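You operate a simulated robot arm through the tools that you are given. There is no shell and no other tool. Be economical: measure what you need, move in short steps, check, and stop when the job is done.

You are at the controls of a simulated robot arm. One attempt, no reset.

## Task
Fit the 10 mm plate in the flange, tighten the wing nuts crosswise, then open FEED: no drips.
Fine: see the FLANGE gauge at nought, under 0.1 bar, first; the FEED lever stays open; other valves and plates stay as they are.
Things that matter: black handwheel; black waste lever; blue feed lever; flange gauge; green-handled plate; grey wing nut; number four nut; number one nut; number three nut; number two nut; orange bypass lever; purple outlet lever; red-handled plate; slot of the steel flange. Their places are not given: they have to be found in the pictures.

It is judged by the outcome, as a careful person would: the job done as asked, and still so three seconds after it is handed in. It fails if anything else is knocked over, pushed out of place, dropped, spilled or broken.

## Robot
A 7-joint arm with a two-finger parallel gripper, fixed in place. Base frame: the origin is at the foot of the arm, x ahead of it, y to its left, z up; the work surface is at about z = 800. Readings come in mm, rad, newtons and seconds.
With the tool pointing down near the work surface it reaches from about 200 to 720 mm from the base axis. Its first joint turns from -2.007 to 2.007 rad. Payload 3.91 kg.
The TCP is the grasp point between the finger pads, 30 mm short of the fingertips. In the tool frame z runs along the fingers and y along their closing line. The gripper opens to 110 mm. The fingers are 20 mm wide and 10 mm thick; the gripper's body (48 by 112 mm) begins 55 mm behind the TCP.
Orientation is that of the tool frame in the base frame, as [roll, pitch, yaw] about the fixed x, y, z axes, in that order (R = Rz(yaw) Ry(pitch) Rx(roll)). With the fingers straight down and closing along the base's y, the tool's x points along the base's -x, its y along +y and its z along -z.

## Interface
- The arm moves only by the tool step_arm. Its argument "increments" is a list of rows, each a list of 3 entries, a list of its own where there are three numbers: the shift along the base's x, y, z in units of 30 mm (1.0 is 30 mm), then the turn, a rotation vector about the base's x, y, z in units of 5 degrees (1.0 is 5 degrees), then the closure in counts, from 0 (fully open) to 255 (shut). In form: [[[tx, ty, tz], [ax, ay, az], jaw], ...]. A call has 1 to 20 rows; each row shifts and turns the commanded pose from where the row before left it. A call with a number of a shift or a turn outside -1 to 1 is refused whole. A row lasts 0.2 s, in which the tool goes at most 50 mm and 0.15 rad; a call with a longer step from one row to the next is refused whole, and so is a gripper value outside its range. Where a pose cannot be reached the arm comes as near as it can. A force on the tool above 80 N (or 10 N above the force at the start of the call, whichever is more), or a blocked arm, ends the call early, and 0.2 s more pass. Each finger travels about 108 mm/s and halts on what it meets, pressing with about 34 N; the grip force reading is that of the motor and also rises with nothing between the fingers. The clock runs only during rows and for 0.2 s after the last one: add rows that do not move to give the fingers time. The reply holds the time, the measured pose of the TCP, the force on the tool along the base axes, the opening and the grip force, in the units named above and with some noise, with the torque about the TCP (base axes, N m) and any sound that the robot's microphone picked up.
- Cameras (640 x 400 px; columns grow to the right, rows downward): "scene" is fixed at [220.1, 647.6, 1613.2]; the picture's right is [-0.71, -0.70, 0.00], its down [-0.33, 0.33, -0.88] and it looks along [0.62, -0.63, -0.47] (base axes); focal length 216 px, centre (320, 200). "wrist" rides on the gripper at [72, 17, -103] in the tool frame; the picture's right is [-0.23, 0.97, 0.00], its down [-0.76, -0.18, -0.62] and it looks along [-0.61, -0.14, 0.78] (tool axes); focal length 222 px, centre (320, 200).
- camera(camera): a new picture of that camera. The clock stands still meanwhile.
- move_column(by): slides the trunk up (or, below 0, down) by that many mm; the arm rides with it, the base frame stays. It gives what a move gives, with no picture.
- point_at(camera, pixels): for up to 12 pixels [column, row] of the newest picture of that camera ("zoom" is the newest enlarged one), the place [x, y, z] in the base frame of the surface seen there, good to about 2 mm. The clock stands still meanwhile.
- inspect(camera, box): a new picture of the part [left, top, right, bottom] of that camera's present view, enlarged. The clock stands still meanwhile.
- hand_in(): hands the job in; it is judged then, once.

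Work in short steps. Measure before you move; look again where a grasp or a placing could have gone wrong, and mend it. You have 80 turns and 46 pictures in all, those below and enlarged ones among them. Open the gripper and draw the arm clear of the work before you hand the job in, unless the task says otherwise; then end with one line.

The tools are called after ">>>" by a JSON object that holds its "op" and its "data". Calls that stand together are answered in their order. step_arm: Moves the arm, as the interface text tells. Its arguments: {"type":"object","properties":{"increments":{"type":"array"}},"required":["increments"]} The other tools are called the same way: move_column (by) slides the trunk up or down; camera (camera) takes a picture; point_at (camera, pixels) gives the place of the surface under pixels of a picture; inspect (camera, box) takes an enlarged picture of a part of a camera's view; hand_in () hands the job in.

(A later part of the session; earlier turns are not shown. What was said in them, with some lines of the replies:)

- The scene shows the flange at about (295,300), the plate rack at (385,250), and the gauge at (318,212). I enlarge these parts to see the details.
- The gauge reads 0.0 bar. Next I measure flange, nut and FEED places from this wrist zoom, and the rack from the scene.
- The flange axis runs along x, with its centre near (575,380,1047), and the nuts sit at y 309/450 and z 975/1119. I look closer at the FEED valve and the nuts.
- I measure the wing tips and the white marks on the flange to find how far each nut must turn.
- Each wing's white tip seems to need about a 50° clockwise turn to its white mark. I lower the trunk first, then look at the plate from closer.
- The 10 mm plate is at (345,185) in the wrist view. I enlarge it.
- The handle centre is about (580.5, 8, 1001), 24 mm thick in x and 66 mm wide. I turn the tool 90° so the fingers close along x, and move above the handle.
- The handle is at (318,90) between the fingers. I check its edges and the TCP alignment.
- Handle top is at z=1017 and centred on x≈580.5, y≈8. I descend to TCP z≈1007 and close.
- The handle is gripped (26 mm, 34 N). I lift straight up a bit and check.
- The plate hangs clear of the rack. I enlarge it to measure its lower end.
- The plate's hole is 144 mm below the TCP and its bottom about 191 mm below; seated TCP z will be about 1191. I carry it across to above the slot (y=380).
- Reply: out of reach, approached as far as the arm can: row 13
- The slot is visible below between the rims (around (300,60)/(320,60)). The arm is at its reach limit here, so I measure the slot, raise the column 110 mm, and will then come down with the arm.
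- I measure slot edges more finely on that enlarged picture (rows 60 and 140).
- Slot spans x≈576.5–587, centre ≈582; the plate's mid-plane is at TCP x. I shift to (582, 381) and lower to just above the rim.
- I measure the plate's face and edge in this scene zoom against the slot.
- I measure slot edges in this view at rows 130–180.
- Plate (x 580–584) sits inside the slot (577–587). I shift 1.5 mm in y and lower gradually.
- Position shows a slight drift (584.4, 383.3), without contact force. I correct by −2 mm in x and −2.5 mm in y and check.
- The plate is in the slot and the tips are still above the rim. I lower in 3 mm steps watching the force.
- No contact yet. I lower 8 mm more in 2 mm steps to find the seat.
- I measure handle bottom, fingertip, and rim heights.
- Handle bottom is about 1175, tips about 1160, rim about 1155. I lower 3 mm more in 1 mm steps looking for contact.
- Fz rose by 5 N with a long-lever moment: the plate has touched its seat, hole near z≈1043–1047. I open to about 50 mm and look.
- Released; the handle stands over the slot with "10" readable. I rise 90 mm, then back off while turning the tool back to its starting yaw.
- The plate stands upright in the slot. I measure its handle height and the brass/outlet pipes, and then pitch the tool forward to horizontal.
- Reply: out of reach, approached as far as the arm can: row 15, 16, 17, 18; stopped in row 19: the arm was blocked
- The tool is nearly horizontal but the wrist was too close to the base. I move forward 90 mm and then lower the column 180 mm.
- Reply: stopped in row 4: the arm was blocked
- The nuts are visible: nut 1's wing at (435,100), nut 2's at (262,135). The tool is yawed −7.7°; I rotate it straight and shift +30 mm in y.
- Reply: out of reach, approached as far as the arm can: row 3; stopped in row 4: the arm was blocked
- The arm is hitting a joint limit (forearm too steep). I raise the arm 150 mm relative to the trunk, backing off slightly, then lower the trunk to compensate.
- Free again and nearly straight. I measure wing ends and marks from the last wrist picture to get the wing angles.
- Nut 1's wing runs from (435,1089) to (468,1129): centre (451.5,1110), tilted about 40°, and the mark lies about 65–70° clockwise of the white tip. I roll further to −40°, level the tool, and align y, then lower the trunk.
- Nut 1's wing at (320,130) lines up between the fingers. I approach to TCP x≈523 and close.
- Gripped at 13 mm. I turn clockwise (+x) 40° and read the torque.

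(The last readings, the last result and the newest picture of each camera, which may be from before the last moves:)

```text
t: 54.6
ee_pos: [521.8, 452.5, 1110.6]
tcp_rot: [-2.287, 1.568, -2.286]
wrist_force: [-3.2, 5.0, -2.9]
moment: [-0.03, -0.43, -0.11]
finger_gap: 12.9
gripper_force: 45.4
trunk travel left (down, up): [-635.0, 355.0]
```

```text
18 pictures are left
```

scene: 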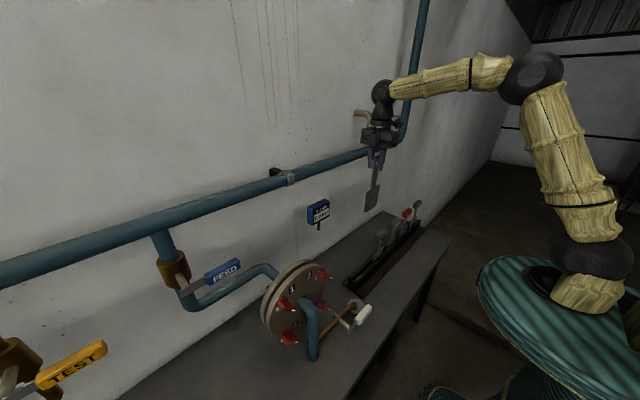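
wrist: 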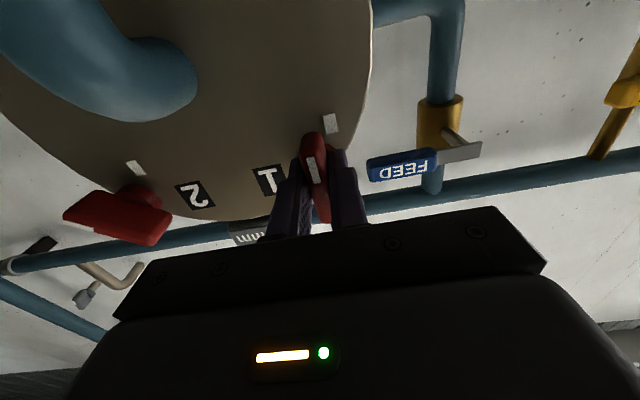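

The nut turned with the fingers; the white tip at (310,170) still has to reach the mark at (331,123). I turn on 25° and read the torque.

>>> {"op": "step_arm", "data": {"increments": [[[0, 0, 0], [1, 0, 0], 255], [[0, 0, 0], [1, 0, 0], 255], [[0, 0, 0], [0, 0, 0], 255]]}}

>>> {"op": "step_arm", "data": {"increments": [[[0, 0, 0], [1, 0, 0], 255], [[0, 0, 0], [1, 0, 0], 255], [[0, 0, 0], [0, 0, 0], 255]]}}

>>> {"op": "step_arm", "data": {"increments": [[[0, 0, 0], [1, 0, 0], 255], [[0, 0, 0], [0, 0, 0], 255]]}}

>>> {"op": "inspect", "data": {"camera": "wrist", "box": [240, 80, 400, 230]}}

```text
t: 55.4
ee_pos: [523.3, 452.0, 1110.2]
tcp_rot: [1.584, 1.399, 1.586]
wrist_force: [-3.6, 5.2, -2.0]
moment: [-0.05, -0.38, 0.04]
finger_gap: 13.1
gripper_force: 44.4
trunk travel left (down, up): [-635.0, 355.0]
```

```text
t: 56.2
ee_pos: [521.9, 453.0, 1109.2]
tcp_rot: [1.572, 1.224, 1.574]
wrist_force: [5.9, 13.5, 11.7]
moment: [-0.03, 1.36, 0.23]
finger_gap: 12.6
gripper_force: 44.8
trunk travel left (down, up): [-635.0, 355.0]
```

```text
t: 56.8
ee_pos: [521.6, 452.3, 1109.8]
tcp_rot: [1.568, 1.137, 1.57]
wrist_force: [8.3, 18.6, 18.0]
moment: [-0.05, -1.18, -0.83]
finger_gap: 12.9
gripper_force: 44.3
trunk travel left (down, up): [-635.0, 355.0]
```

```text
2.67 times, centred on (320, 155) of wrist
```

zoom: 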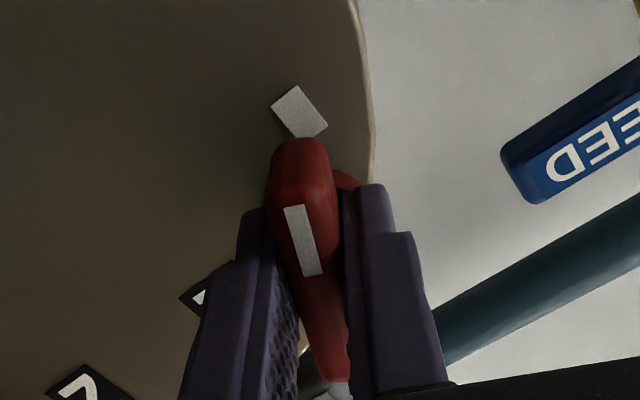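

The forces show about 1 mm offset of my grip from the bolt axis. I measure wing ends to get the real angle.

>>> {"op": "point_at", "data": {"camera": "zoom", "pixels": [[275, 160], [325, 160], [300, 150], [290, 210], [312, 270], [320, 320], [325, 370], [345, 370], [300, 95], [300, 120], [280, 105], [318, 125]]}}

```text
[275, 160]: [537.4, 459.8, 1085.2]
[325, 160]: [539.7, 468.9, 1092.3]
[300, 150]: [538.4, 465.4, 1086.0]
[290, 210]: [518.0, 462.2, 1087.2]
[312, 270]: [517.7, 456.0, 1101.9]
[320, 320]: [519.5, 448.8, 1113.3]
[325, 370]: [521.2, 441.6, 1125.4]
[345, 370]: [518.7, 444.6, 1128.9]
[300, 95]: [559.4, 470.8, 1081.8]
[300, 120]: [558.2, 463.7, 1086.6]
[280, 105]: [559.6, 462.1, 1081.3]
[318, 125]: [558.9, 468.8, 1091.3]
```

The wing stands at about 28.6° and the mark at about 30°. I turn a few degrees more, shifting 1 mm with the force, and watch for a stop.

>>> {"op": "step_arm", "data": {"increments": [[[0, 0.03, 0.03], [0.5, 0, 0], 255], [[0, 0, 0], [0.5, 0, 0], 255], [[0, 0, 0], [0, 0, 0], 255]]}}

```text
t: 57.6
ee_pos: [521.5, 452.7, 1110.4]
tcp_rot: [1.572, 1.051, 1.575]
wrist_force: [11.5, 13.4, 17.4]
moment: [-0.05, -1.09, -0.29]
finger_gap: 12.8
gripper_force: 45.2
trunk travel left (down, up): [-635.0, 355.0]
```

I look whether the wing followed.

>>> {"op": "inspect", "data": {"camera": "wrist", "box": [240, 80, 400, 230]}}

```text
2.67 times, centred on (320, 155) of wrist
```

zoom: 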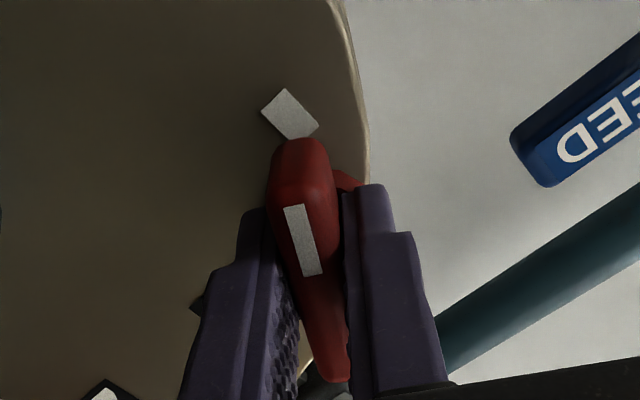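

Wing and fingers turned together to about 31°, on the mark. I release nut 1, back off, and roll back to −40° before going to nut 3 (310, 969).

>>> {"op": "step_arm", "data": {"increments": [[[0, 0, 0], [0, 0, 0], 200], [[0, 0, 0], [0, 0, 0], 140], [[0, 0, 0], [0, 0, 0], 140], [[-0.7, 0, 0], [0, 0, 0], 140], [[-0.7, 0, 0], [0, 0, 0], 140], [[-0.7, 0, 0], [0, 0, 0], 140], [[-0.7, 0, 0], [0, 0, 0], 140], [[0, 0, 0], [0, 0, 0], 140]]}}

>>> {"op": "step_arm", "data": {"increments": [[[0, -0.35, 0], [-1, 0, 0], 140], [[0, -0.35, 0], [-1, 0, 0], 140], [[0, -0.35, 0], [-1, 0, 0], 140], [[0, -0.35, 0], [-1, 0, 0], 140], [[0, -0.35, 0], [-1, 0, 0], 140], [[0, -0.35, 0], [-1, 0, 0], 140], [[0, -0.35, 0], [-1, 0, 0], 140], [[0, -0.35, 0], [-1, 0, 0], 140], [[0, -0.35, 0], [-1, 0, 0], 140], [[0, -0.35, 0], [-1, 0, 0], 140], [[0, -0.35, 0], [-1, 0, 0], 140], [[0, -0.35, 0], [-1, 0, 0], 140], [[0, -0.35, 0], [-1, 0, 0], 140], [[0, -0.2, 0], [-1, 0, 0], 140], [[0, 0, 0], [0, 0, 0], 140]]}}

>>> {"op": "move_column", "data": {"by": -141}}

>>> {"op": "camera", "data": {"camera": "wrist"}}

```text
t: 59.6
ee_pos: [481.2, 431.9, 1113.8]
tcp_rot: [1.587, 1.04, 1.54]
wrist_force: [0.2, 1.2, -0.5]
moment: [-0.02, 0.0, -0.01]
finger_gap: 49.6
gripper_force: 0.0
out of reach, approached as far as the arm can: row 7
trunk travel left (down, up): [-635.0, 355.0]
stopped in row 8: the arm was blocked; the commanded pose is now the measured one
```

```text
t: 62.8
ee_pos: [480.3, 291.2, 1112.4]
tcp_rot: [-1.511, 0.881, -1.544]
wrist_force: [-0.6, -0.1, -0.4]
moment: [0.0, -0.03, 0.01]
finger_gap: 49.7
gripper_force: 0.0
trunk travel left (down, up): [-635.0, 355.0]
```

```text
t: 64.5
ee_pos: [480.7, 291.5, 972.2]
tcp_rot: [-1.513, 0.881, -1.549]
wrist_force: [-0.6, 0.2, 0.8]
moment: [0.01, 0.0, -0.01]
finger_gap: 49.9
gripper_force: 0.1
trunk travel left (down, up): [-494.0, 496.0]
```

```text
15 pictures are left
```

wrist: 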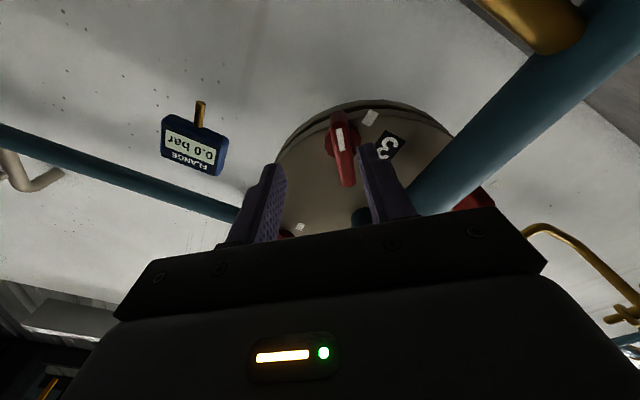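

Nut 3's wing is at (341,150). I measure its ends and mark.

>>> {"op": "point_at", "data": {"camera": "wrist", "pixels": [[333, 122], [338, 116], [340, 135], [345, 160], [343, 184], [351, 184], [347, 178], [370, 117], [338, 128], [365, 120]]}}

```text
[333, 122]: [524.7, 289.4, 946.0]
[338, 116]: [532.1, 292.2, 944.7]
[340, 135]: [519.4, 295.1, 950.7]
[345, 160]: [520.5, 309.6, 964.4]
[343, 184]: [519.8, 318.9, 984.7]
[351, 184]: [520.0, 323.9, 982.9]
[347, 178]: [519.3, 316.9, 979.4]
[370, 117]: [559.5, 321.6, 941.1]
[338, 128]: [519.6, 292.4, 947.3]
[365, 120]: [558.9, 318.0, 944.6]
```

Nut 3's centre is about (308,967), tilted about 39°. I straighten the tool, align, approach and close.

>>> {"op": "step_arm", "data": {"increments": [[[0, 0.55, -0.17], [0, 0.42, 0.26], 140], [[0, 0, 0], [0, 0, 0], 140], [[0.5, 0, 0], [0, 0, 0], 140], [[0.5, 0, 0], [0, 0, 0], 140], [[0.37, 0, 0], [0, 0, 0], 140], [[0, 0, 0], [0, 0, 0], 140]]}}

>>> {"op": "step_arm", "data": {"increments": [[[0, 0, 0], [0, 0, 0], 200], [[0, 0, 0], [0, 0, 0], 255], [[0, 0, 0], [0, 0, 0], 255], [[0, 0, 0], [0, 0, 0], 255]]}}

```text
t: 65.9
ee_pos: [519.9, 311.0, 967.0]
tcp_rot: [-1.57, 0.88, -1.566]
wrist_force: [-0.6, -0.9, 0.9]
moment: [0.0, 0.03, 0.0]
finger_gap: 49.5
gripper_force: 0.2
trunk travel left (down, up): [-494.0, 496.0]
```

```text
t: 66.9
ee_pos: [523.0, 307.1, 966.9]
tcp_rot: [-1.568, 0.884, -1.57]
wrist_force: [7.9, -7.5, 12.7]
moment: [0.02, 0.79, -0.19]
finger_gap: 12.9
gripper_force: 45.0
trunk travel left (down, up): [-494.0, 496.0]
```

Gripped at 13 mm, with a small side load; I shift (−1,+1) mm and turn clockwise 70° in two parts.

>>> {"op": "step_arm", "data": {"increments": [[[0, -0.03, 0.035], [1, 0, 0], 255], [[0, 0, 0], [1, 0, 0], 255], [[0, 0, 0], [1, 0, 0], 255], [[0, 0, 0], [1, 0, 0], 255], [[0, 0, 0], [1, 0, 0], 255], [[0, 0, 0], [1, 0, 0], 255], [[0, 0, 0], [1, 0, 0], 255], [[0, 0, 0], [0, 0, 0], 255]]}}

>>> {"op": "step_arm", "data": {"increments": [[[0, 0, 0], [1, 0, 0], 255], [[0, 0, 0], [1, 0, 0], 255], [[0, 0, 0], [1, 0, 0], 255], [[0, 0, 0], [1, 0, 0], 255], [[0, 0, 0], [1, 0, 0], 255], [[0, 0, 0], [1, 0, 0], 255], [[0, 0, 0], [1, 0, 0], 255], [[0, 0, 0], [0, 0, 0], 255]]}}

>>> {"op": "camera", "data": {"camera": "wrist"}}

```text
t: 68.7
ee_pos: [522.1, 307.5, 968.6]
tcp_rot: [-1.575, 1.495, -1.574]
wrist_force: [14.9, 2.8, 6.3]
moment: [0.0, 1.06, -0.39]
finger_gap: 13.0
gripper_force: 44.9
trunk travel left (down, up): [-494.0, 496.0]
```

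```text
t: 70.5
ee_pos: [523.7, 308.2, 967.0]
tcp_rot: [1.568, 1.037, 1.57]
wrist_force: [11.4, 6.0, 13.4]
moment: [-0.57, 0.42, 0.14]
finger_gap: 13.0
gripper_force: 45.2
trunk travel left (down, up): [-494.0, 496.0]
```

```text
14 pictures are left
```

wrist: 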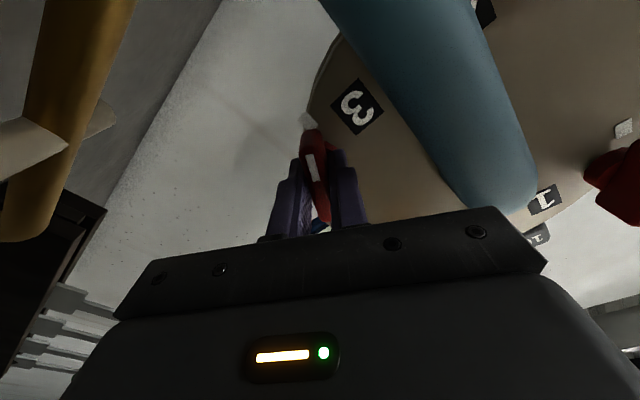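

Now torque about x is −0.57 N·m: the nut begins to resist. I measure the wing versus the mark.

>>> {"op": "point_at", "data": {"camera": "wrist", "pixels": [[308, 120], [305, 124], [312, 133], [308, 140], [310, 160], [313, 180], [322, 215], [326, 220], [620, 128]]}}

>>> {"op": "step_arm", "data": {"increments": [[[0, 0, 0], [0.5, 0, 0], 255], [[0, 0, 0], [0, 0, 0], 255]]}}

```text
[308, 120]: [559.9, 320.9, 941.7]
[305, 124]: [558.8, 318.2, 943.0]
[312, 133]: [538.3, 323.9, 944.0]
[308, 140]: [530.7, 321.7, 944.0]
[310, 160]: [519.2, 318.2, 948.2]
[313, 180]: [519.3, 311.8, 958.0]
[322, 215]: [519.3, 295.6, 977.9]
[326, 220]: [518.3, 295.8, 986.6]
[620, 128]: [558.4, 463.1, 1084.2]
```

```text
t: 71.1
ee_pos: [522.6, 307.9, 968.8]
tcp_rot: [1.569, 0.994, 1.571]
wrist_force: [13.1, 9.6, 12.6]
moment: [-1.05, -0.24, -0.04]
finger_gap: 13.3
gripper_force: 45.6
trunk travel left (down, up): [-494.0, 496.0]
```

Torque rose to −1.05 N·m over 2.5°. I turn another 2.5° to see whether it is a stop.

>>> {"op": "step_arm", "data": {"increments": [[[0, 0, 0], [0.5, 0, 0], 255], [[0, 0, 0], [0, 0, 0], 255], [[0, 0, 0], [0, 0, 0], 255]]}}

>>> {"op": "inspect", "data": {"camera": "wrist", "box": [240, 80, 400, 230]}}

```text
t: 71.9
ee_pos: [522.7, 307.5, 967.3]
tcp_rot: [1.571, 0.95, 1.569]
wrist_force: [14.5, 11.2, 12.5]
moment: [-1.03, -0.18, 0.06]
finger_gap: 14.2
gripper_force: 44.6
trunk travel left (down, up): [-494.0, 496.0]
```

```text
2.67 times, centred on (320, 155) of wrist
```

zoom: 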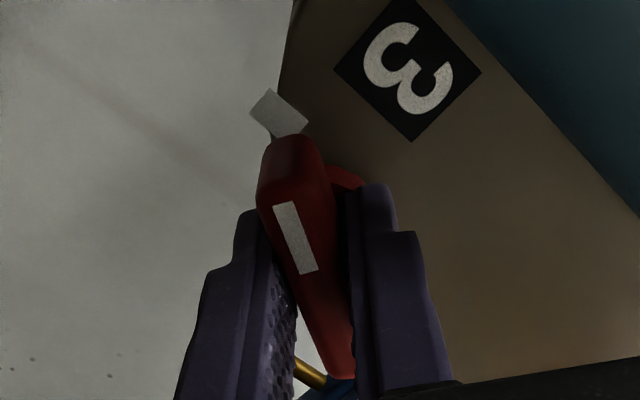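

The grip gap widened (13→14.2 mm) while torque stayed: nut 3 is at its stop, tip at the mark. Nut 1 may have been a degree short, so I release nut 3, back off and return to nut 1 for a check before 2 and 4.

>>> {"op": "step_arm", "data": {"increments": [[[0, 0, 0], [-0.8, 0, 0], 200], [[0, 0, 0], [0, 0, 0], 140], [[0, 0, 0], [0, 0, 0], 140], [[-0.6, 0, 0], [0, 0, 0], 140], [[-0.6, 0, 0], [0, 0, 0], 140], [[0, 0, 0], [-1, 0, 0], 140], [[0, 0, 0], [-1, 0, 0], 140], [[0, 0, 0], [-1, 0, 0], 140], [[0, 0, 0], [-1, 0, 0], 140], [[-0.5, 0, 0], [-1, 0, 0], 140], [[-0.5, 0, 0], [-1, 0, 0], 140], [[0, 0, 0], [0, 0, 0], 140]]}}

```text
t: 74.5
ee_pos: [456.1, 307.2, 968.0]
tcp_rot: [1.541, 1.543, 1.541]
wrist_force: [0.5, -0.4, 1.6]
moment: [0.03, -0.05, 0.01]
finger_gap: 49.5
gripper_force: 0.0
trunk travel left (down, up): [-494.0, 496.0]
```

Clear at x=456, roll ≈0. I raise the trunk 143 mm, then shift y by +144 mm and roll toward +28°.

>>> {"op": "move_column", "data": {"by": 143}}

>>> {"op": "step_arm", "data": {"increments": [[[0, 0.8, 0], [0, 0, 0], 140], [[0, 0.8, 0], [0, 0, 0], 140], [[0, 0.8, 0], [0, 0, 0], 140], [[0, 0.8, 0], [0, 0, 0], 140], [[0.2, 0.8, 0], [0, 0, 0], 140], [[0.2, 0.8, 0], [0, 0, 0], 140], [[0.4, 0, 0], [1, 0, 0], 140], [[0, 0, 0], [1, 0, 0], 140], [[0, 0, 0], [1, 0, 0], 140], [[0, 0, 0], [1, 0, 0], 140], [[0, 0, 0], [1, 0, 0], 140], [[0, 0, 0], [0.4, 0, 0], 140], [[0, 0, 0], [0, 0, 0], 140]]}}

>>> {"op": "camera", "data": {"camera": "wrist"}}

```text
t: 76.2
ee_pos: [456.1, 307.0, 1111.4]
tcp_rot: [1.561, 1.545, 1.563]
wrist_force: [-0.6, 0.0, 0.2]
moment: [0.02, 0.0, 0.0]
finger_gap: 49.5
gripper_force: 0.1
trunk travel left (down, up): [-637.0, 353.0]
```

```text
t: 79.0
ee_pos: [479.4, 450.9, 1109.9]
tcp_rot: [1.57, 1.073, 1.57]
wrist_force: [-1.1, -0.3, 0.0]
moment: [-0.02, 0.01, -0.04]
finger_gap: 49.3
gripper_force: 0.1
trunk travel left (down, up): [-637.0, 353.0]
```

```text
12 pictures are left
```

wrist: 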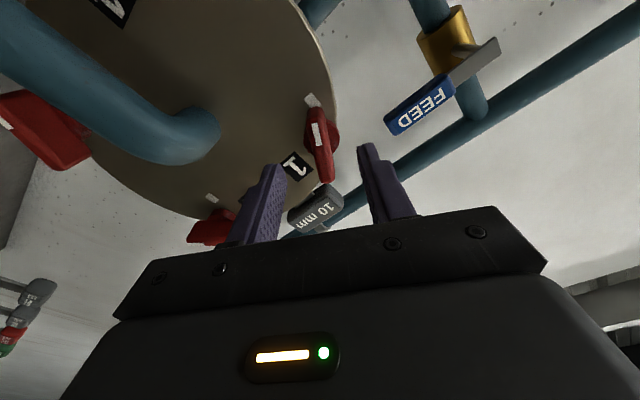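

Nut 1's tip (317,130) is at its mark (311,101). I regrip it and turn until torque rises.

>>> {"op": "step_arm", "data": {"increments": [[[0.5, 0.03, 0], [0, 0, 0], 140], [[0.5, 0, 0], [0, 0, 0], 140], [[0.42, 0, 0], [0, 0, 0], 140], [[0, 0, 0], [0, 0, 0], 200], [[0, 0, 0], [0, 0, 0], 255], [[0, 0, 0], [0, 0, 0], 255], [[0, 0, 0], [0, 0, 0], 255]]}}

>>> {"op": "step_arm", "data": {"increments": [[[0, 0, 0], [0.5, 0, 0], 255], [[0, 0, 0], [0.5, 0, 0], 255], [[0, 0, 0], [0, 0, 0], 255]]}}

```text
t: 80.5
ee_pos: [523.5, 453.5, 1111.5]
tcp_rot: [1.573, 1.072, 1.57]
wrist_force: [-6.9, -12.8, -11.9]
moment: [0.01, -0.88, -0.08]
finger_gap: 12.8
gripper_force: 45.4
trunk travel left (down, up): [-637.0, 353.0]
```

```text
t: 81.3
ee_pos: [523.3, 453.1, 1113.2]
tcp_rot: [1.572, 0.986, 1.569]
wrist_force: [-3.4, -13.9, -14.4]
moment: [-1.05, -0.18, -0.11]
finger_gap: 13.8
gripper_force: 44.6
trunk travel left (down, up): [-637.0, 353.0]
```

Torque −1.05 and the gap widened: nut 1 is now at its stop. I release, back off, and go to nut 2 (308,1110) rolled to −42°.

>>> {"op": "step_arm", "data": {"increments": [[[0, 0, 0], [-0.8, 0, 0], 200], [[0, 0, 0], [0, 0, 0], 140], [[0, 0, 0], [0, 0, 0], 140], [[-0.6, 0, 0], [0, 0, 0], 140], [[-0.7, 0, 0], [0, 0, 0], 140], [[0, 0, 0], [-1, 0, 0], 140], [[0, 0, 0], [-1, 0, 0], 140], [[0, 0, 0], [-1, 0, 0], 140], [[0, 0, 0], [-1, 0, 0], 140], [[-0.5, 0, 0], [-1, 0, 0], 140], [[-0.5, 0, 0], [-1, 0, 0], 140], [[0, 0, 0], [0, 0, 0], 140]]}}

>>> {"op": "step_arm", "data": {"increments": [[[0, -0.6, -0.02], [-1, 0, 0], 140], [[0, -0.6, -0.02], [-1, 0, 0], 140], [[0, -0.6, 0], [-1, 0, 0], 140], [[0, -0.6, 0], [-1, 0, 0], 140], [[0, -0.6, 0], [-1, 0, 0], 140], [[0, -0.6, 0], [-1, 0, 0], 140], [[0, -0.6, 0], [-1, 0, 0], 140], [[0, -0.6, 0], [-1, 0, 0], 140], [[0, 0, 0], [-0.4, 0, 0], 140], [[0, 0, 0], [0, 0, 0], 140]]}}

>>> {"op": "camera", "data": {"camera": "wrist"}}

```text
t: 84.0
ee_pos: [451.6, 453.5, 1112.2]
tcp_rot: [-1.512, 1.562, -1.511]
wrist_force: [0.5, 0.5, -1.0]
moment: [0.0, 0.02, 0.02]
finger_gap: 49.6
gripper_force: 0.0
trunk travel left (down, up): [-637.0, 353.0]
```

```text
t: 86.2
ee_pos: [453.5, 307.7, 1109.8]
tcp_rot: [-1.57, 0.829, -1.57]
wrist_force: [0.2, -0.5, 0.4]
moment: [0.02, 0.01, 0.02]
finger_gap: 49.6
gripper_force: 0.2
trunk travel left (down, up): [-637.0, 353.0]
```

```text
11 pictures are left
```

wrist: 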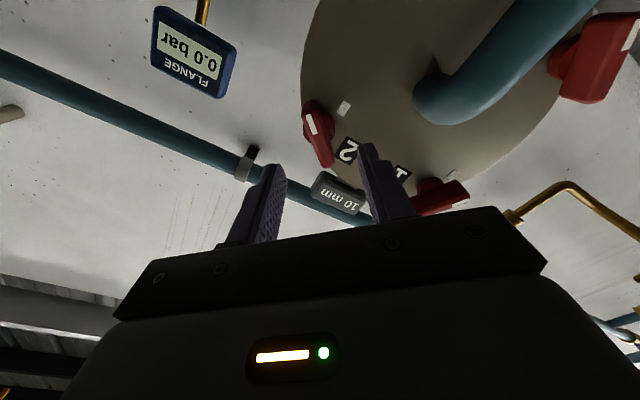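

Nut 2's wing at (317,133) lies between the fingers, tilted slightly. I approach, close, and turn 35°.

>>> {"op": "step_arm", "data": {"increments": [[[0.6, 0, 0], [0, 0, 0], 140], [[0.6, 0, 0], [0, 0, 0], 140], [[0.6, 0, 0], [0, 0, 0], 140], [[0.5, 0, 0], [0, 0, 0], 140], [[0, 0, 0], [0, 0, 0], 200], [[0, 0, 0], [0, 0, 0], 255], [[0, 0, 0], [0, 0, 0], 255], [[0, 0, 0], [0, 0, 0], 255]]}}

>>> {"op": "step_arm", "data": {"increments": [[[0, 0, 0], [1, 0, 0], 255], [[0, 0, 0], [1, 0, 0], 255], [[0, 0, 0], [1, 0, 0], 255], [[0, 0, 0], [1, 0, 0], 255], [[0, 0, 0], [1, 0, 0], 255], [[0, 0, 0], [1, 0, 0], 255], [[0, 0, 0], [1, 0, 0], 255], [[0, 0, 0], [0, 0, 0], 255]]}}

```text
t: 88.0
ee_pos: [522.7, 308.4, 1111.9]
tcp_rot: [-1.572, 0.829, -1.569]
wrist_force: [0.8, 1.8, -2.0]
moment: [0.01, -0.05, -0.08]
finger_gap: 12.8
gripper_force: 44.7
trunk travel left (down, up): [-637.0, 353.0]
```

```text
t: 89.8
ee_pos: [522.1, 307.6, 1111.0]
tcp_rot: [-1.552, 1.442, -1.552]
wrist_force: [2.2, 4.0, 10.1]
moment: [-0.02, 0.98, -0.17]
finger_gap: 13.2
gripper_force: 45.2
trunk travel left (down, up): [-637.0, 353.0]
```

Low side load; I turn another 35° and then in small steps to the stop.

>>> {"op": "step_arm", "data": {"increments": [[[0, 0, 0.02], [1, 0, 0], 255], [[0, 0, 0], [1, 0, 0], 255], [[0, 0, 0], [1, 0, 0], 255], [[0, 0, 0], [1, 0, 0], 255], [[0, 0, 0], [1, 0, 0], 255], [[0, 0, 0], [1, 0, 0], 255], [[0, 0, 0], [1, 0, 0], 255], [[0, 0, 0], [0.4, 0, 0], 255], [[0, 0, 0], [0, 0, 0], 255]]}}

>>> {"op": "step_arm", "data": {"increments": [[[0, 0, 0], [0.5, 0, 0], 255], [[0, 0, 0], [0.3, 0, 0], 255], [[0, 0, 0], [0, 0, 0], 255]]}}

```text
t: 91.8
ee_pos: [522.8, 307.8, 1111.0]
tcp_rot: [1.567, 1.054, 1.568]
wrist_force: [0.0, 2.9, 13.4]
moment: [-0.04, 0.16, -0.27]
finger_gap: 13.0
gripper_force: 45.0
trunk travel left (down, up): [-637.0, 353.0]
```

```text
t: 92.5
ee_pos: [522.9, 308.7, 1111.7]
tcp_rot: [1.565, 0.984, 1.567]
wrist_force: [5.6, 4.9, 15.6]
moment: [-1.04, -0.05, -0.06]
finger_gap: 14.0
gripper_force: 45.1
trunk travel left (down, up): [-637.0, 353.0]
```

Nut 2 reached its stop (−1.04 N·m). I release, back off, move across at this height, then lower to nut 4 (452,967).

>>> {"op": "step_arm", "data": {"increments": [[[0, 0, 0], [-0.8, 0, 0], 200], [[0, 0, 0], [0, 0, 0], 140], [[0, 0, 0], [0, 0, 0], 140], [[-0.6, 0, 0], [0, 0, 0], 140], [[-0.7, 0, 0], [0, 0, 0], 140], [[0, 0, 0], [-1, 0, 0], 140], [[0, 0, 0], [-1, 0, 0], 140], [[0, 0, 0], [-1, 0, 0], 140], [[0, 0, 0], [-1, 0, 0], 140], [[-0.5, 0, 0], [-1, 0, 0], 140], [[-0.5, 0, 0], [-1, 0, 0], 140], [[0, 0, 0], [0, 0, 0], 140]]}}

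>>> {"op": "step_arm", "data": {"increments": [[[0, 0.6, 0], [-1, 0, 0], 140], [[0, 0.6, 0], [-1, 0, 0], 140], [[0, 0.6, 0], [-1, 0, 0], 140], [[0, 0.6, 0], [-1, 0, 0], 140], [[0, 0.6, 0], [-1, 0, 0], 140], [[0, 0.6, 0], [-1, 0, 0], 140], [[0, 0.6, 0], [-1, 0, 0], 140], [[0, 0.6, 0], [-1, 0, 0], 140], [[0, 0, 0], [0, 0, 0], 140]]}}

>>> {"op": "move_column", "data": {"by": -144}}

>>> {"op": "camera", "data": {"camera": "wrist"}}

```text
t: 95.2
ee_pos: [453.2, 308.7, 1109.3]
tcp_rot: [-1.547, 1.561, -1.546]
wrist_force: [0.2, -0.6, 0.1]
moment: [-0.02, -0.01, 0.0]
finger_gap: 49.8
gripper_force: 0.0
trunk travel left (down, up): [-637.0, 353.0]
```

```text
t: 97.2
ee_pos: [453.1, 453.8, 1112.4]
tcp_rot: [-1.57, 0.864, -1.569]
wrist_force: [0.4, 0.2, 0.5]
moment: [0.02, -0.02, -0.01]
finger_gap: 49.5
gripper_force: 0.1
trunk travel left (down, up): [-637.0, 353.0]
```

```text
t: 98.8
ee_pos: [452.2, 452.8, 968.4]
tcp_rot: [-1.57, 0.866, -1.57]
wrist_force: [-0.4, 0.4, 0.9]
moment: [-0.02, 0.05, -0.01]
finger_gap: 49.5
gripper_force: 0.1
trunk travel left (down, up): [-493.0, 497.0]
```

```text
10 pictures are left
```

wrist: 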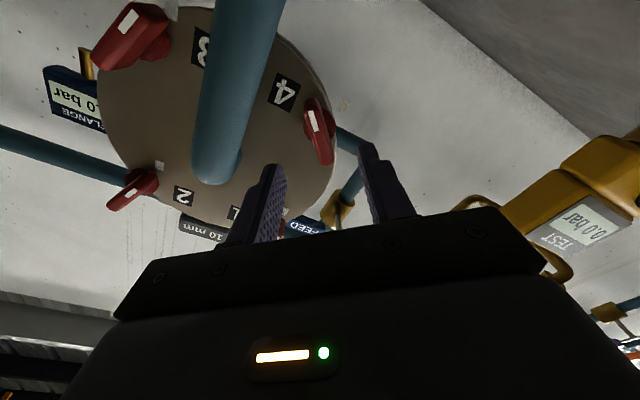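

Nut 4's wing at (318,133) is between the fingers. I approach, close and turn 35°.

>>> {"op": "step_arm", "data": {"increments": [[[0.6, 0, 0], [0, 0, 0], 140], [[0.6, 0, 0], [0, 0, 0], 140], [[0.6, 0, 0], [0, 0, 0], 140], [[0.53, 0, 0], [0, 0, 0], 140], [[0, 0, 0], [0, 0, 0], 200], [[0, 0, 0], [0, 0, 0], 255], [[0, 0, 0], [0, 0, 0], 255], [[0, 0, 0], [0, 0, 0], 255]]}}

>>> {"op": "step_arm", "data": {"increments": [[[0, 0, 0], [1, 0, 0], 255], [[0, 0, 0], [1, 0, 0], 255], [[0, 0, 0], [1, 0, 0], 255], [[0, 0, 0], [1, 0, 0], 255], [[0, 0, 0], [1, 0, 0], 255], [[0, 0, 0], [1, 0, 0], 255], [[0, 0, 0], [1, 0, 0], 255], [[0, 0, 0], [0, 0, 0], 255]]}}

```text
t: 100.7
ee_pos: [523.4, 453.2, 968.8]
tcp_rot: [-1.57, 0.865, -1.569]
wrist_force: [0.4, -1.1, 1.7]
moment: [-0.01, -0.19, 0.14]
finger_gap: 13.2
gripper_force: 45.4
trunk travel left (down, up): [-493.0, 497.0]
```

```text
t: 102.5
ee_pos: [524.4, 451.9, 968.1]
tcp_rot: [-1.547, 1.477, -1.545]
wrist_force: [17.2, 6.7, 16.1]
moment: [0.0, 0.57, 0.05]
finger_gap: 12.8
gripper_force: 44.8
trunk travel left (down, up): [-493.0, 497.0]
```

Side load is moderate; I shift slightly with it and turn on to the stop.

>>> {"op": "step_arm", "data": {"increments": [[[0.03, 0, 0.03], [1, 0, 0], 255], [[0, 0, 0], [1, 0, 0], 255], [[0, 0, 0], [1, 0, 0], 255], [[0, 0, 0], [1, 0, 0], 255], [[0, 0, 0], [1, 0, 0], 255], [[0, 0, 0], [1, 0, 0], 255], [[0, 0, 0], [1, 0, 0], 255], [[0, 0, 0], [0, 0, 0], 255]]}}

>>> {"op": "step_arm", "data": {"increments": [[[0, 0, 0], [0.5, 0, 0], 255], [[0, 0, 0], [0.3, 0, 0], 255], [[0, 0, 0], [0, 0, 0], 255]]}}

```text
t: 104.2
ee_pos: [523.5, 452.5, 968.5]
tcp_rot: [1.57, 1.055, 1.571]
wrist_force: [3.8, -1.2, 5.7]
moment: [-0.01, -0.59, -0.12]
finger_gap: 12.9
gripper_force: 45.5
trunk travel left (down, up): [-493.0, 497.0]
```

```text
t: 105.0
ee_pos: [522.6, 452.9, 968.7]
tcp_rot: [1.573, 0.986, 1.571]
wrist_force: [4.0, -1.9, -0.1]
moment: [-1.13, -0.26, -0.03]
finger_gap: 13.5
gripper_force: 45.3
trunk travel left (down, up): [-493.0, 497.0]
```

All four nuts are at their stops. I release nut 4, back off, and level the roll.

>>> {"op": "step_arm", "data": {"increments": [[[0, 0, 0], [-0.8, 0, 0], 200], [[0, 0, 0], [0, 0, 0], 140], [[0, 0, 0], [0, 0, 0], 140], [[-0.6, 0, 0], [0, 0, 0], 140], [[-0.7, 0, 0], [0, 0, 0], 140], [[0, 0, 0], [-1, 0, 0], 140], [[0, 0, 0], [-1, 0, 0], 140], [[0, 0, 0], [-1, 0, 0], 140], [[0, 0, 0], [-1, 0, 0], 140], [[-0.5, 0, 0], [-1, 0, 0], 140], [[-0.5, 0, 0], [-1, 0, 0], 140], [[0, 0, 0], [0, 0, 0], 140]]}}

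>>> {"op": "move_column", "data": {"by": 170}}

>>> {"op": "inspect", "data": {"camera": "scene", "box": [150, 220, 350, 350]}}

```text
t: 107.7
ee_pos: [454.0, 451.8, 968.2]
tcp_rot: [-1.458, 1.563, -1.46]
wrist_force: [-1.2, 0.9, 0.9]
moment: [-0.03, -0.03, -0.01]
finger_gap: 49.9
gripper_force: 0.0
trunk travel left (down, up): [-493.0, 497.0]
```

```text
t: 109.6
ee_pos: [454.9, 452.0, 1138.1]
tcp_rot: [-1.503, 1.562, -1.501]
wrist_force: [0.3, 0.7, -0.2]
moment: [-0.02, 0.0, -0.01]
finger_gap: 49.8
gripper_force: 0.0
trunk travel left (down, up): [-663.0, 327.0]
```

```text
3.08 times, centred on (250, 285) of scene
```

zoom: 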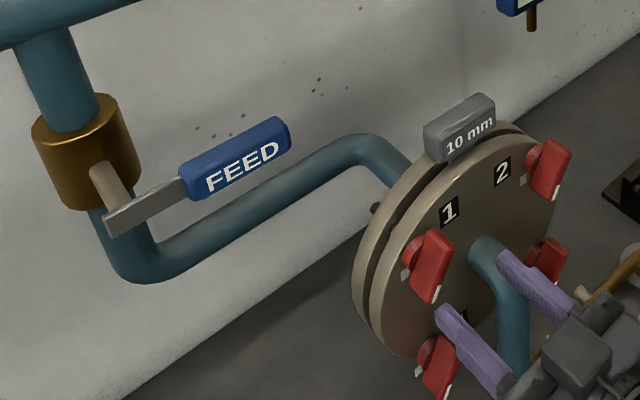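

All four wings have turned to their marks. Now I measure the FEED handle and surroundings in this zoom.

>>> {"op": "point_at", "data": {"camera": "zoom", "pixels": [[200, 195], [288, 150], [190, 165], [280, 125], [240, 140], [115, 228], [110, 205], [150, 205], [105, 180], [85, 150], [30, 25], [240, 215]]}}

```text
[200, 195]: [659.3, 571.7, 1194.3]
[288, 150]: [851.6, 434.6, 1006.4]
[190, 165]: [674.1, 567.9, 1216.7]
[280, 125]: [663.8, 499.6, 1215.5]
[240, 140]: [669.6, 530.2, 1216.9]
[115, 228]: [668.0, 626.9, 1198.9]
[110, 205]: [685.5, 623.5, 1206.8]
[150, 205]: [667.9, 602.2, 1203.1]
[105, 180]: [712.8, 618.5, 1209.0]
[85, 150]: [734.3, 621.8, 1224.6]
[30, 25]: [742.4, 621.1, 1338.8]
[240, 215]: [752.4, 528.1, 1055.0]
```

The handle spans y 497–573, z 1190–1217, with the pivot at about (620,1204). I close the fingers, move to y≈537 below the handle's height, then forward under it.

>>> {"op": "step_arm", "data": {"increments": [[[0, 0.7, 0.2], [0, 0, 0], 255], [[0, 0.7, 0.2], [0, 0, 0], 255], [[0, 0.7, 0.2], [0, 0, 0], 255], [[0, 0.73, 0.2], [0, 0, 0], 255], [[0.8, 0, 0], [0, 0, 0], 255], [[0.8, 0, 0], [0, 0, 0], 255], [[0.8, 0, 0], [0, 0, 0], 255], [[0.8, 0, 0], [0, 0, 0], 255], [[0.8, 0, 0], [0, 0, 0], 255], [[0, 0, 0], [0, 0, 0], 255]]}}

```text
t: 111.8
ee_pos: [567.0, 538.5, 1164.4]
tcp_rot: [-1.35, 1.561, -1.347]
wrist_force: [-0.9, 0.6, 0.3]
moment: [-0.02, -0.01, -0.03]
finger_gap: 0.3
gripper_force: 34.5
trunk travel left (down, up): [-663.0, 327.0]
```

No contact. I continue forward 83 mm.

>>> {"op": "step_arm", "data": {"increments": [[[0.7, 0, 0], [0, 0, 0], 255], [[0.7, 0, 0], [0, 0, 0], 255], [[0.7, 0, 0], [0, 0, 0], 255], [[0.65, 0, 0], [0, 0, 0], 255], [[0, 0, 0], [0, 0, 0], 255]]}}

>>> {"op": "camera", "data": {"camera": "scene"}}

```text
t: 113.0
ee_pos: [656.0, 538.5, 1163.6]
tcp_rot: [-1.487, 1.562, -1.486]
wrist_force: [-0.2, -0.7, 1.1]
moment: [0.01, -0.05, 0.01]
finger_gap: 0.0
gripper_force: 33.9
trunk travel left (down, up): [-663.0, 327.0]
```

```text
8 pictures are left
```

scene: 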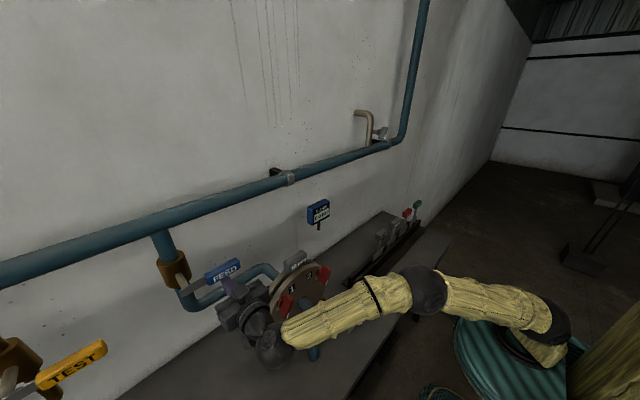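

The fingers are under the FEED handle. I push gently upward 24 mm and watch the force.

>>> {"op": "step_arm", "data": {"increments": [[[0, 0, 0.3], [0, 0, 0], 255], [[0, 0, 0.2], [0, 0, 0], 255], [[0, 0, 0.15], [0, 0, 0], 255], [[0, 0, 0.15], [0, 0, 0], 255], [[0, 0, 0], [0, 0, 0], 255]]}}

```text
t: 114.2
ee_pos: [657.4, 536.4, 1188.2]
tcp_rot: [-1.49, 1.562, -1.487]
wrist_force: [-2.3, 2.1, -3.4]
moment: [-0.09, 0.07, -0.01]
finger_gap: 0.0
gripper_force: 34.0
trunk travel left (down, up): [-663.0, 327.0]
```

Light contact (−3.4 N). I go on 12 mm along the arc.

>>> {"op": "step_arm", "data": {"increments": [[[0, 0, 0.2], [0, 0, 0], 255], [[0, 0.02, 0.2], [0, 0, 0], 255], [[0, 0, 0], [0, 0, 0], 255]]}}

>>> {"op": "inspect", "data": {"camera": "scene", "box": [150, 220, 310, 320]}}

```text
t: 115.0
ee_pos: [657.6, 536.3, 1197.1]
tcp_rot: [-1.528, 1.562, -1.53]
wrist_force: [4.5, -0.9, -3.5]
moment: [0.01, 0.05, -0.07]
finger_gap: 0.0
gripper_force: 34.3
trunk travel left (down, up): [-663.0, 327.0]
```

```text
4.00 times, centred on (230, 270) of scene
```

zoom: 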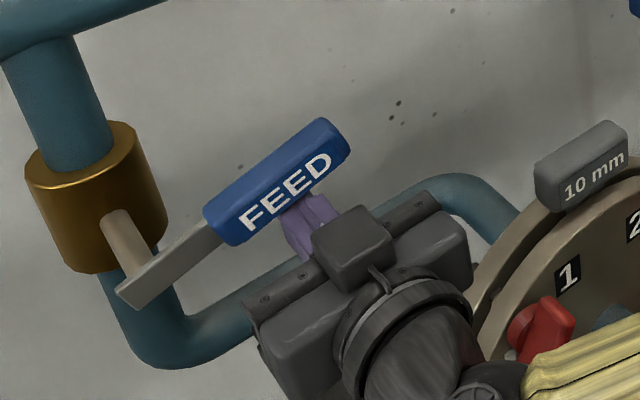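

The lever is rising freely with the fingers. I follow the arc up to about 60°.

>>> {"op": "step_arm", "data": {"increments": [[[0, 0.03, 0.45], [0, 0, 0], 255], [[0, 0.05, 0.42], [0, 0, 0], 255], [[0, 0.13, 0.34], [0, 0, 0], 255], [[0, 0.14, 0.34], [0, 0, 0], 255], [[0, 0.21, 0.3], [0, 0, 0], 255], [[0, 0.22, 0.3], [0, 0, 0], 255], [[0, 0, 0], [0, 0, 0], 255]]}}

>>> {"op": "step_arm", "data": {"increments": [[[0, 0.28, 0.23], [0, 0, 0], 255], [[0, 0.28, 0.23], [0, 0, 0], 255], [[0, 0.33, 0.15], [0, 0, 0], 255], [[0, 0.33, 0.15], [0, 0, 0], 255], [[0, 0, 0], [0, 0, 0], 255]]}}

>>> {"op": "inspect", "data": {"camera": "scene", "box": [110, 180, 350, 330]}}

```text
t: 116.6
ee_pos: [655.0, 552.8, 1264.4]
tcp_rot: [-1.24, 1.564, -1.237]
wrist_force: [-0.3, -1.5, 0.6]
moment: [0.0, -0.02, -0.09]
finger_gap: 0.0
gripper_force: 33.6
out of reach, approached as far as the arm can: row 6
trunk travel left (down, up): [-663.0, 327.0]
```

```text
t: 117.8
ee_pos: [646.8, 554.1, 1273.0]
tcp_rot: [-1.466, 1.564, -1.466]
wrist_force: [3.1, -1.0, -1.1]
moment: [0.0, 0.05, -0.07]
finger_gap: 0.2
gripper_force: 34.5
out of reach, approached as far as the arm can: row 1, 2, 3, 4
trunk travel left (down, up): [-663.0, 327.0]
```

```text
2.67 times, centred on (230, 255) of scene
```

zoom: 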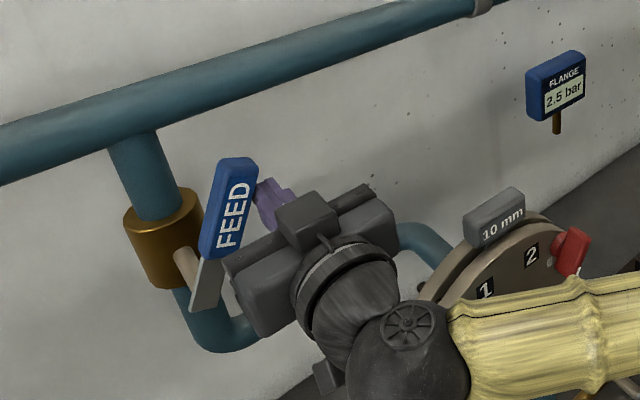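

Lever is at about 65°, the gauge reads 2.5 bar, and the arm is at its reach limit. I yaw the tool toward +y so the wrist comes closer to the base, letting it go on.

>>> {"op": "step_arm", "data": {"increments": [[[0, 0, 0], [0, 0, 1], 255], [[0, 0, 0], [0, 0, 1], 255], [[0, 0, 0], [0, 0, 1], 255], [[0, 0, 0], [0, 0, 1], 255], [[0, 0, 0], [0, 0, 1], 255], [[0, 0, 0], [0, 0, 0], 255]]}}

```text
t: 119.2
ee_pos: [648.3, 554.4, 1271.9]
tcp_rot: [-1.517, 1.564, -1.08]
wrist_force: [0.6, -1.5, 0.1]
moment: [0.02, 0.0, -0.05]
finger_gap: 0.3
gripper_force: 33.8
trunk travel left (down, up): [-663.0, 327.0]
```

Straight reach regained with 25° yaw. I push on along the arc: +36 mm y, +8 mm z.

>>> {"op": "step_arm", "data": {"increments": [[[0, 0.3, 0.1], [0, 0, 0], 255], [[0, 0.3, 0.1], [0, 0, 0], 255], [[0, 0.3, 0.05], [0, 0, 0], 255], [[0, 0.3, 0], [0, 0, 0], 255], [[0, 0, 0], [0, 0, 0], 255]]}}

>>> {"op": "inspect", "data": {"camera": "scene", "box": [110, 180, 350, 330]}}

```text
t: 120.4
ee_pos: [648.3, 585.4, 1282.8]
tcp_rot: [-1.197, 1.564, -0.761]
wrist_force: [-7.6, -20.5, -3.8]
moment: [-0.08, 0.04, -0.33]
finger_gap: 0.0
gripper_force: 33.9
trunk travel left (down, up): [-663.0, 327.0]
```

```text
2.67 times, centred on (230, 255) of scene
```

zoom: 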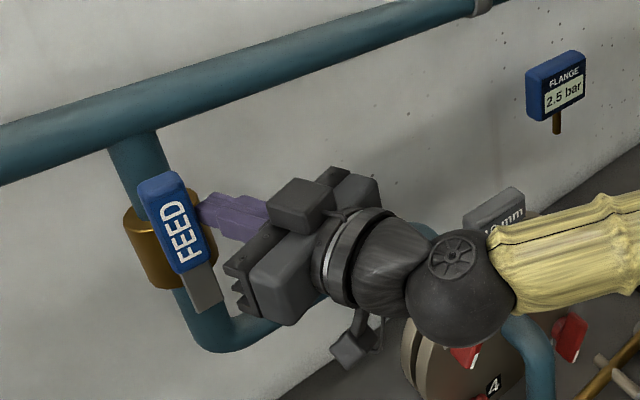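

The lever stands vertical, in line with its pipe, against its stop (−20 N). I draw the fingers off it (−y), then back −x and up.

>>> {"op": "step_arm", "data": {"increments": [[[0, -0.4, 0], [0, 0, 0], 255], [[0, -0.5, 0.1], [0, 0, 0], 255], [[-0.7, 0, 0.3], [0, 0, 0], 255], [[-0.9, 0, 0.3], [0, 0, 0], 255], [[-0.9, 0, 0.3], [0, 0, 0], 255], [[-0.9, 0, 0.3], [0, 0, 0], 255], [[-0.9, 0, 0.3], [0, 0, 0], 200], [[0, 0, 0], [0, 0, 0], 120], [[0, 0, 0], [0, 0, 0], 0], [[0, 0, 0], [0, 0, 0], 0]]}}

>>> {"op": "camera", "data": {"camera": "scene"}}

>>> {"op": "inspect", "data": {"camera": "scene", "box": [230, 190, 390, 350]}}

```text
t: 122.6
ee_pos: [518.7, 561.9, 1326.3]
tcp_rot: [-1.498, 1.564, -1.059]
wrist_force: [-0.4, 0.6, 0.6]
moment: [-0.02, -0.01, -0.01]
finger_gap: 109.9
gripper_force: 0.0
trunk travel left (down, up): [-663.0, 327.0]
```

```text
4 pictures are left
```

scene: 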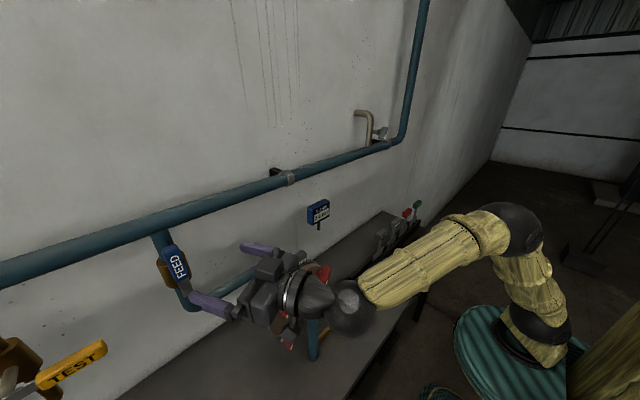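

```text
2.50 times, centred on (310, 270) of scene
```

zoom: 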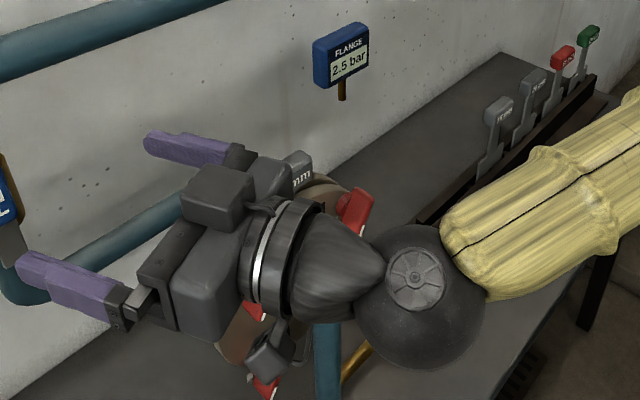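

Pressure holds at 2.5 bar. I raise the trunk to uncover the flange and check for drips.

>>> {"op": "move_column", "data": {"by": 280}}

>>> {"op": "step_arm", "data": {"increments": [[[-0.8, -0.5, 0], [0, 0, 0], 0], [[-0.8, -0.5, 0], [0, 0, 0], 0], [[0, 0, 0], [0, 0, 0], 0]]}}

>>> {"op": "inspect", "data": {"camera": "scene", "box": [140, 190, 380, 360]}}

```text
t: 125.4
ee_pos: [518.4, 561.2, 1606.0]
tcp_rot: [-1.503, 1.563, -1.067]
wrist_force: [-0.2, 0.0, -1.0]
moment: [-0.01, 0.03, 0.01]
finger_gap: 110.4
gripper_force: 0.0
trunk travel left (down, up): [-943.0, 47.0]
```

```text
t: 126.2
ee_pos: [471.8, 531.6, 1604.2]
tcp_rot: [-1.586, 1.563, -1.147]
wrist_force: [0.2, -0.2, -0.7]
moment: [0.02, -0.02, 0.01]
finger_gap: 109.7
gripper_force: 0.1
trunk travel left (down, up): [-943.0, 47.0]
```

```text
2.35 times, centred on (260, 275) of scene
```

zoom: 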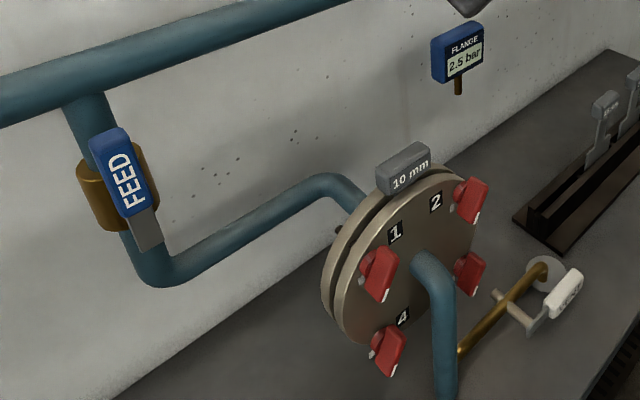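

FEED is in line, the gauge holds 2.5 bar. I take one close look at the flange joint and bench for drips.

>>> {"op": "inspect", "data": {"camera": "scene", "box": [250, 250, 346, 350]}}

```text
4.00 times, centred on (298, 300) of scene
```

zoom: 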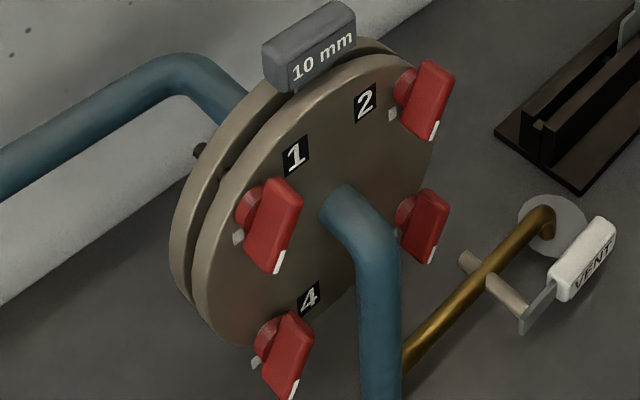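

The flange and bench are dry, the wings are on their marks, VENT is untouched, and the arm is clear with the gripper open. I hand in.

>>> {"op": "hand_in", "data": {}}

```text
The job is handed in.
```

The 10 mm plate is in the flange and all four wing nuts are tight, done crosswise (1–3, then 2–4). The FLANGE gauge read 0.0 bar beforehand; FEED is now open with the gauge steady at 2.5 bar, and I saw no drips.
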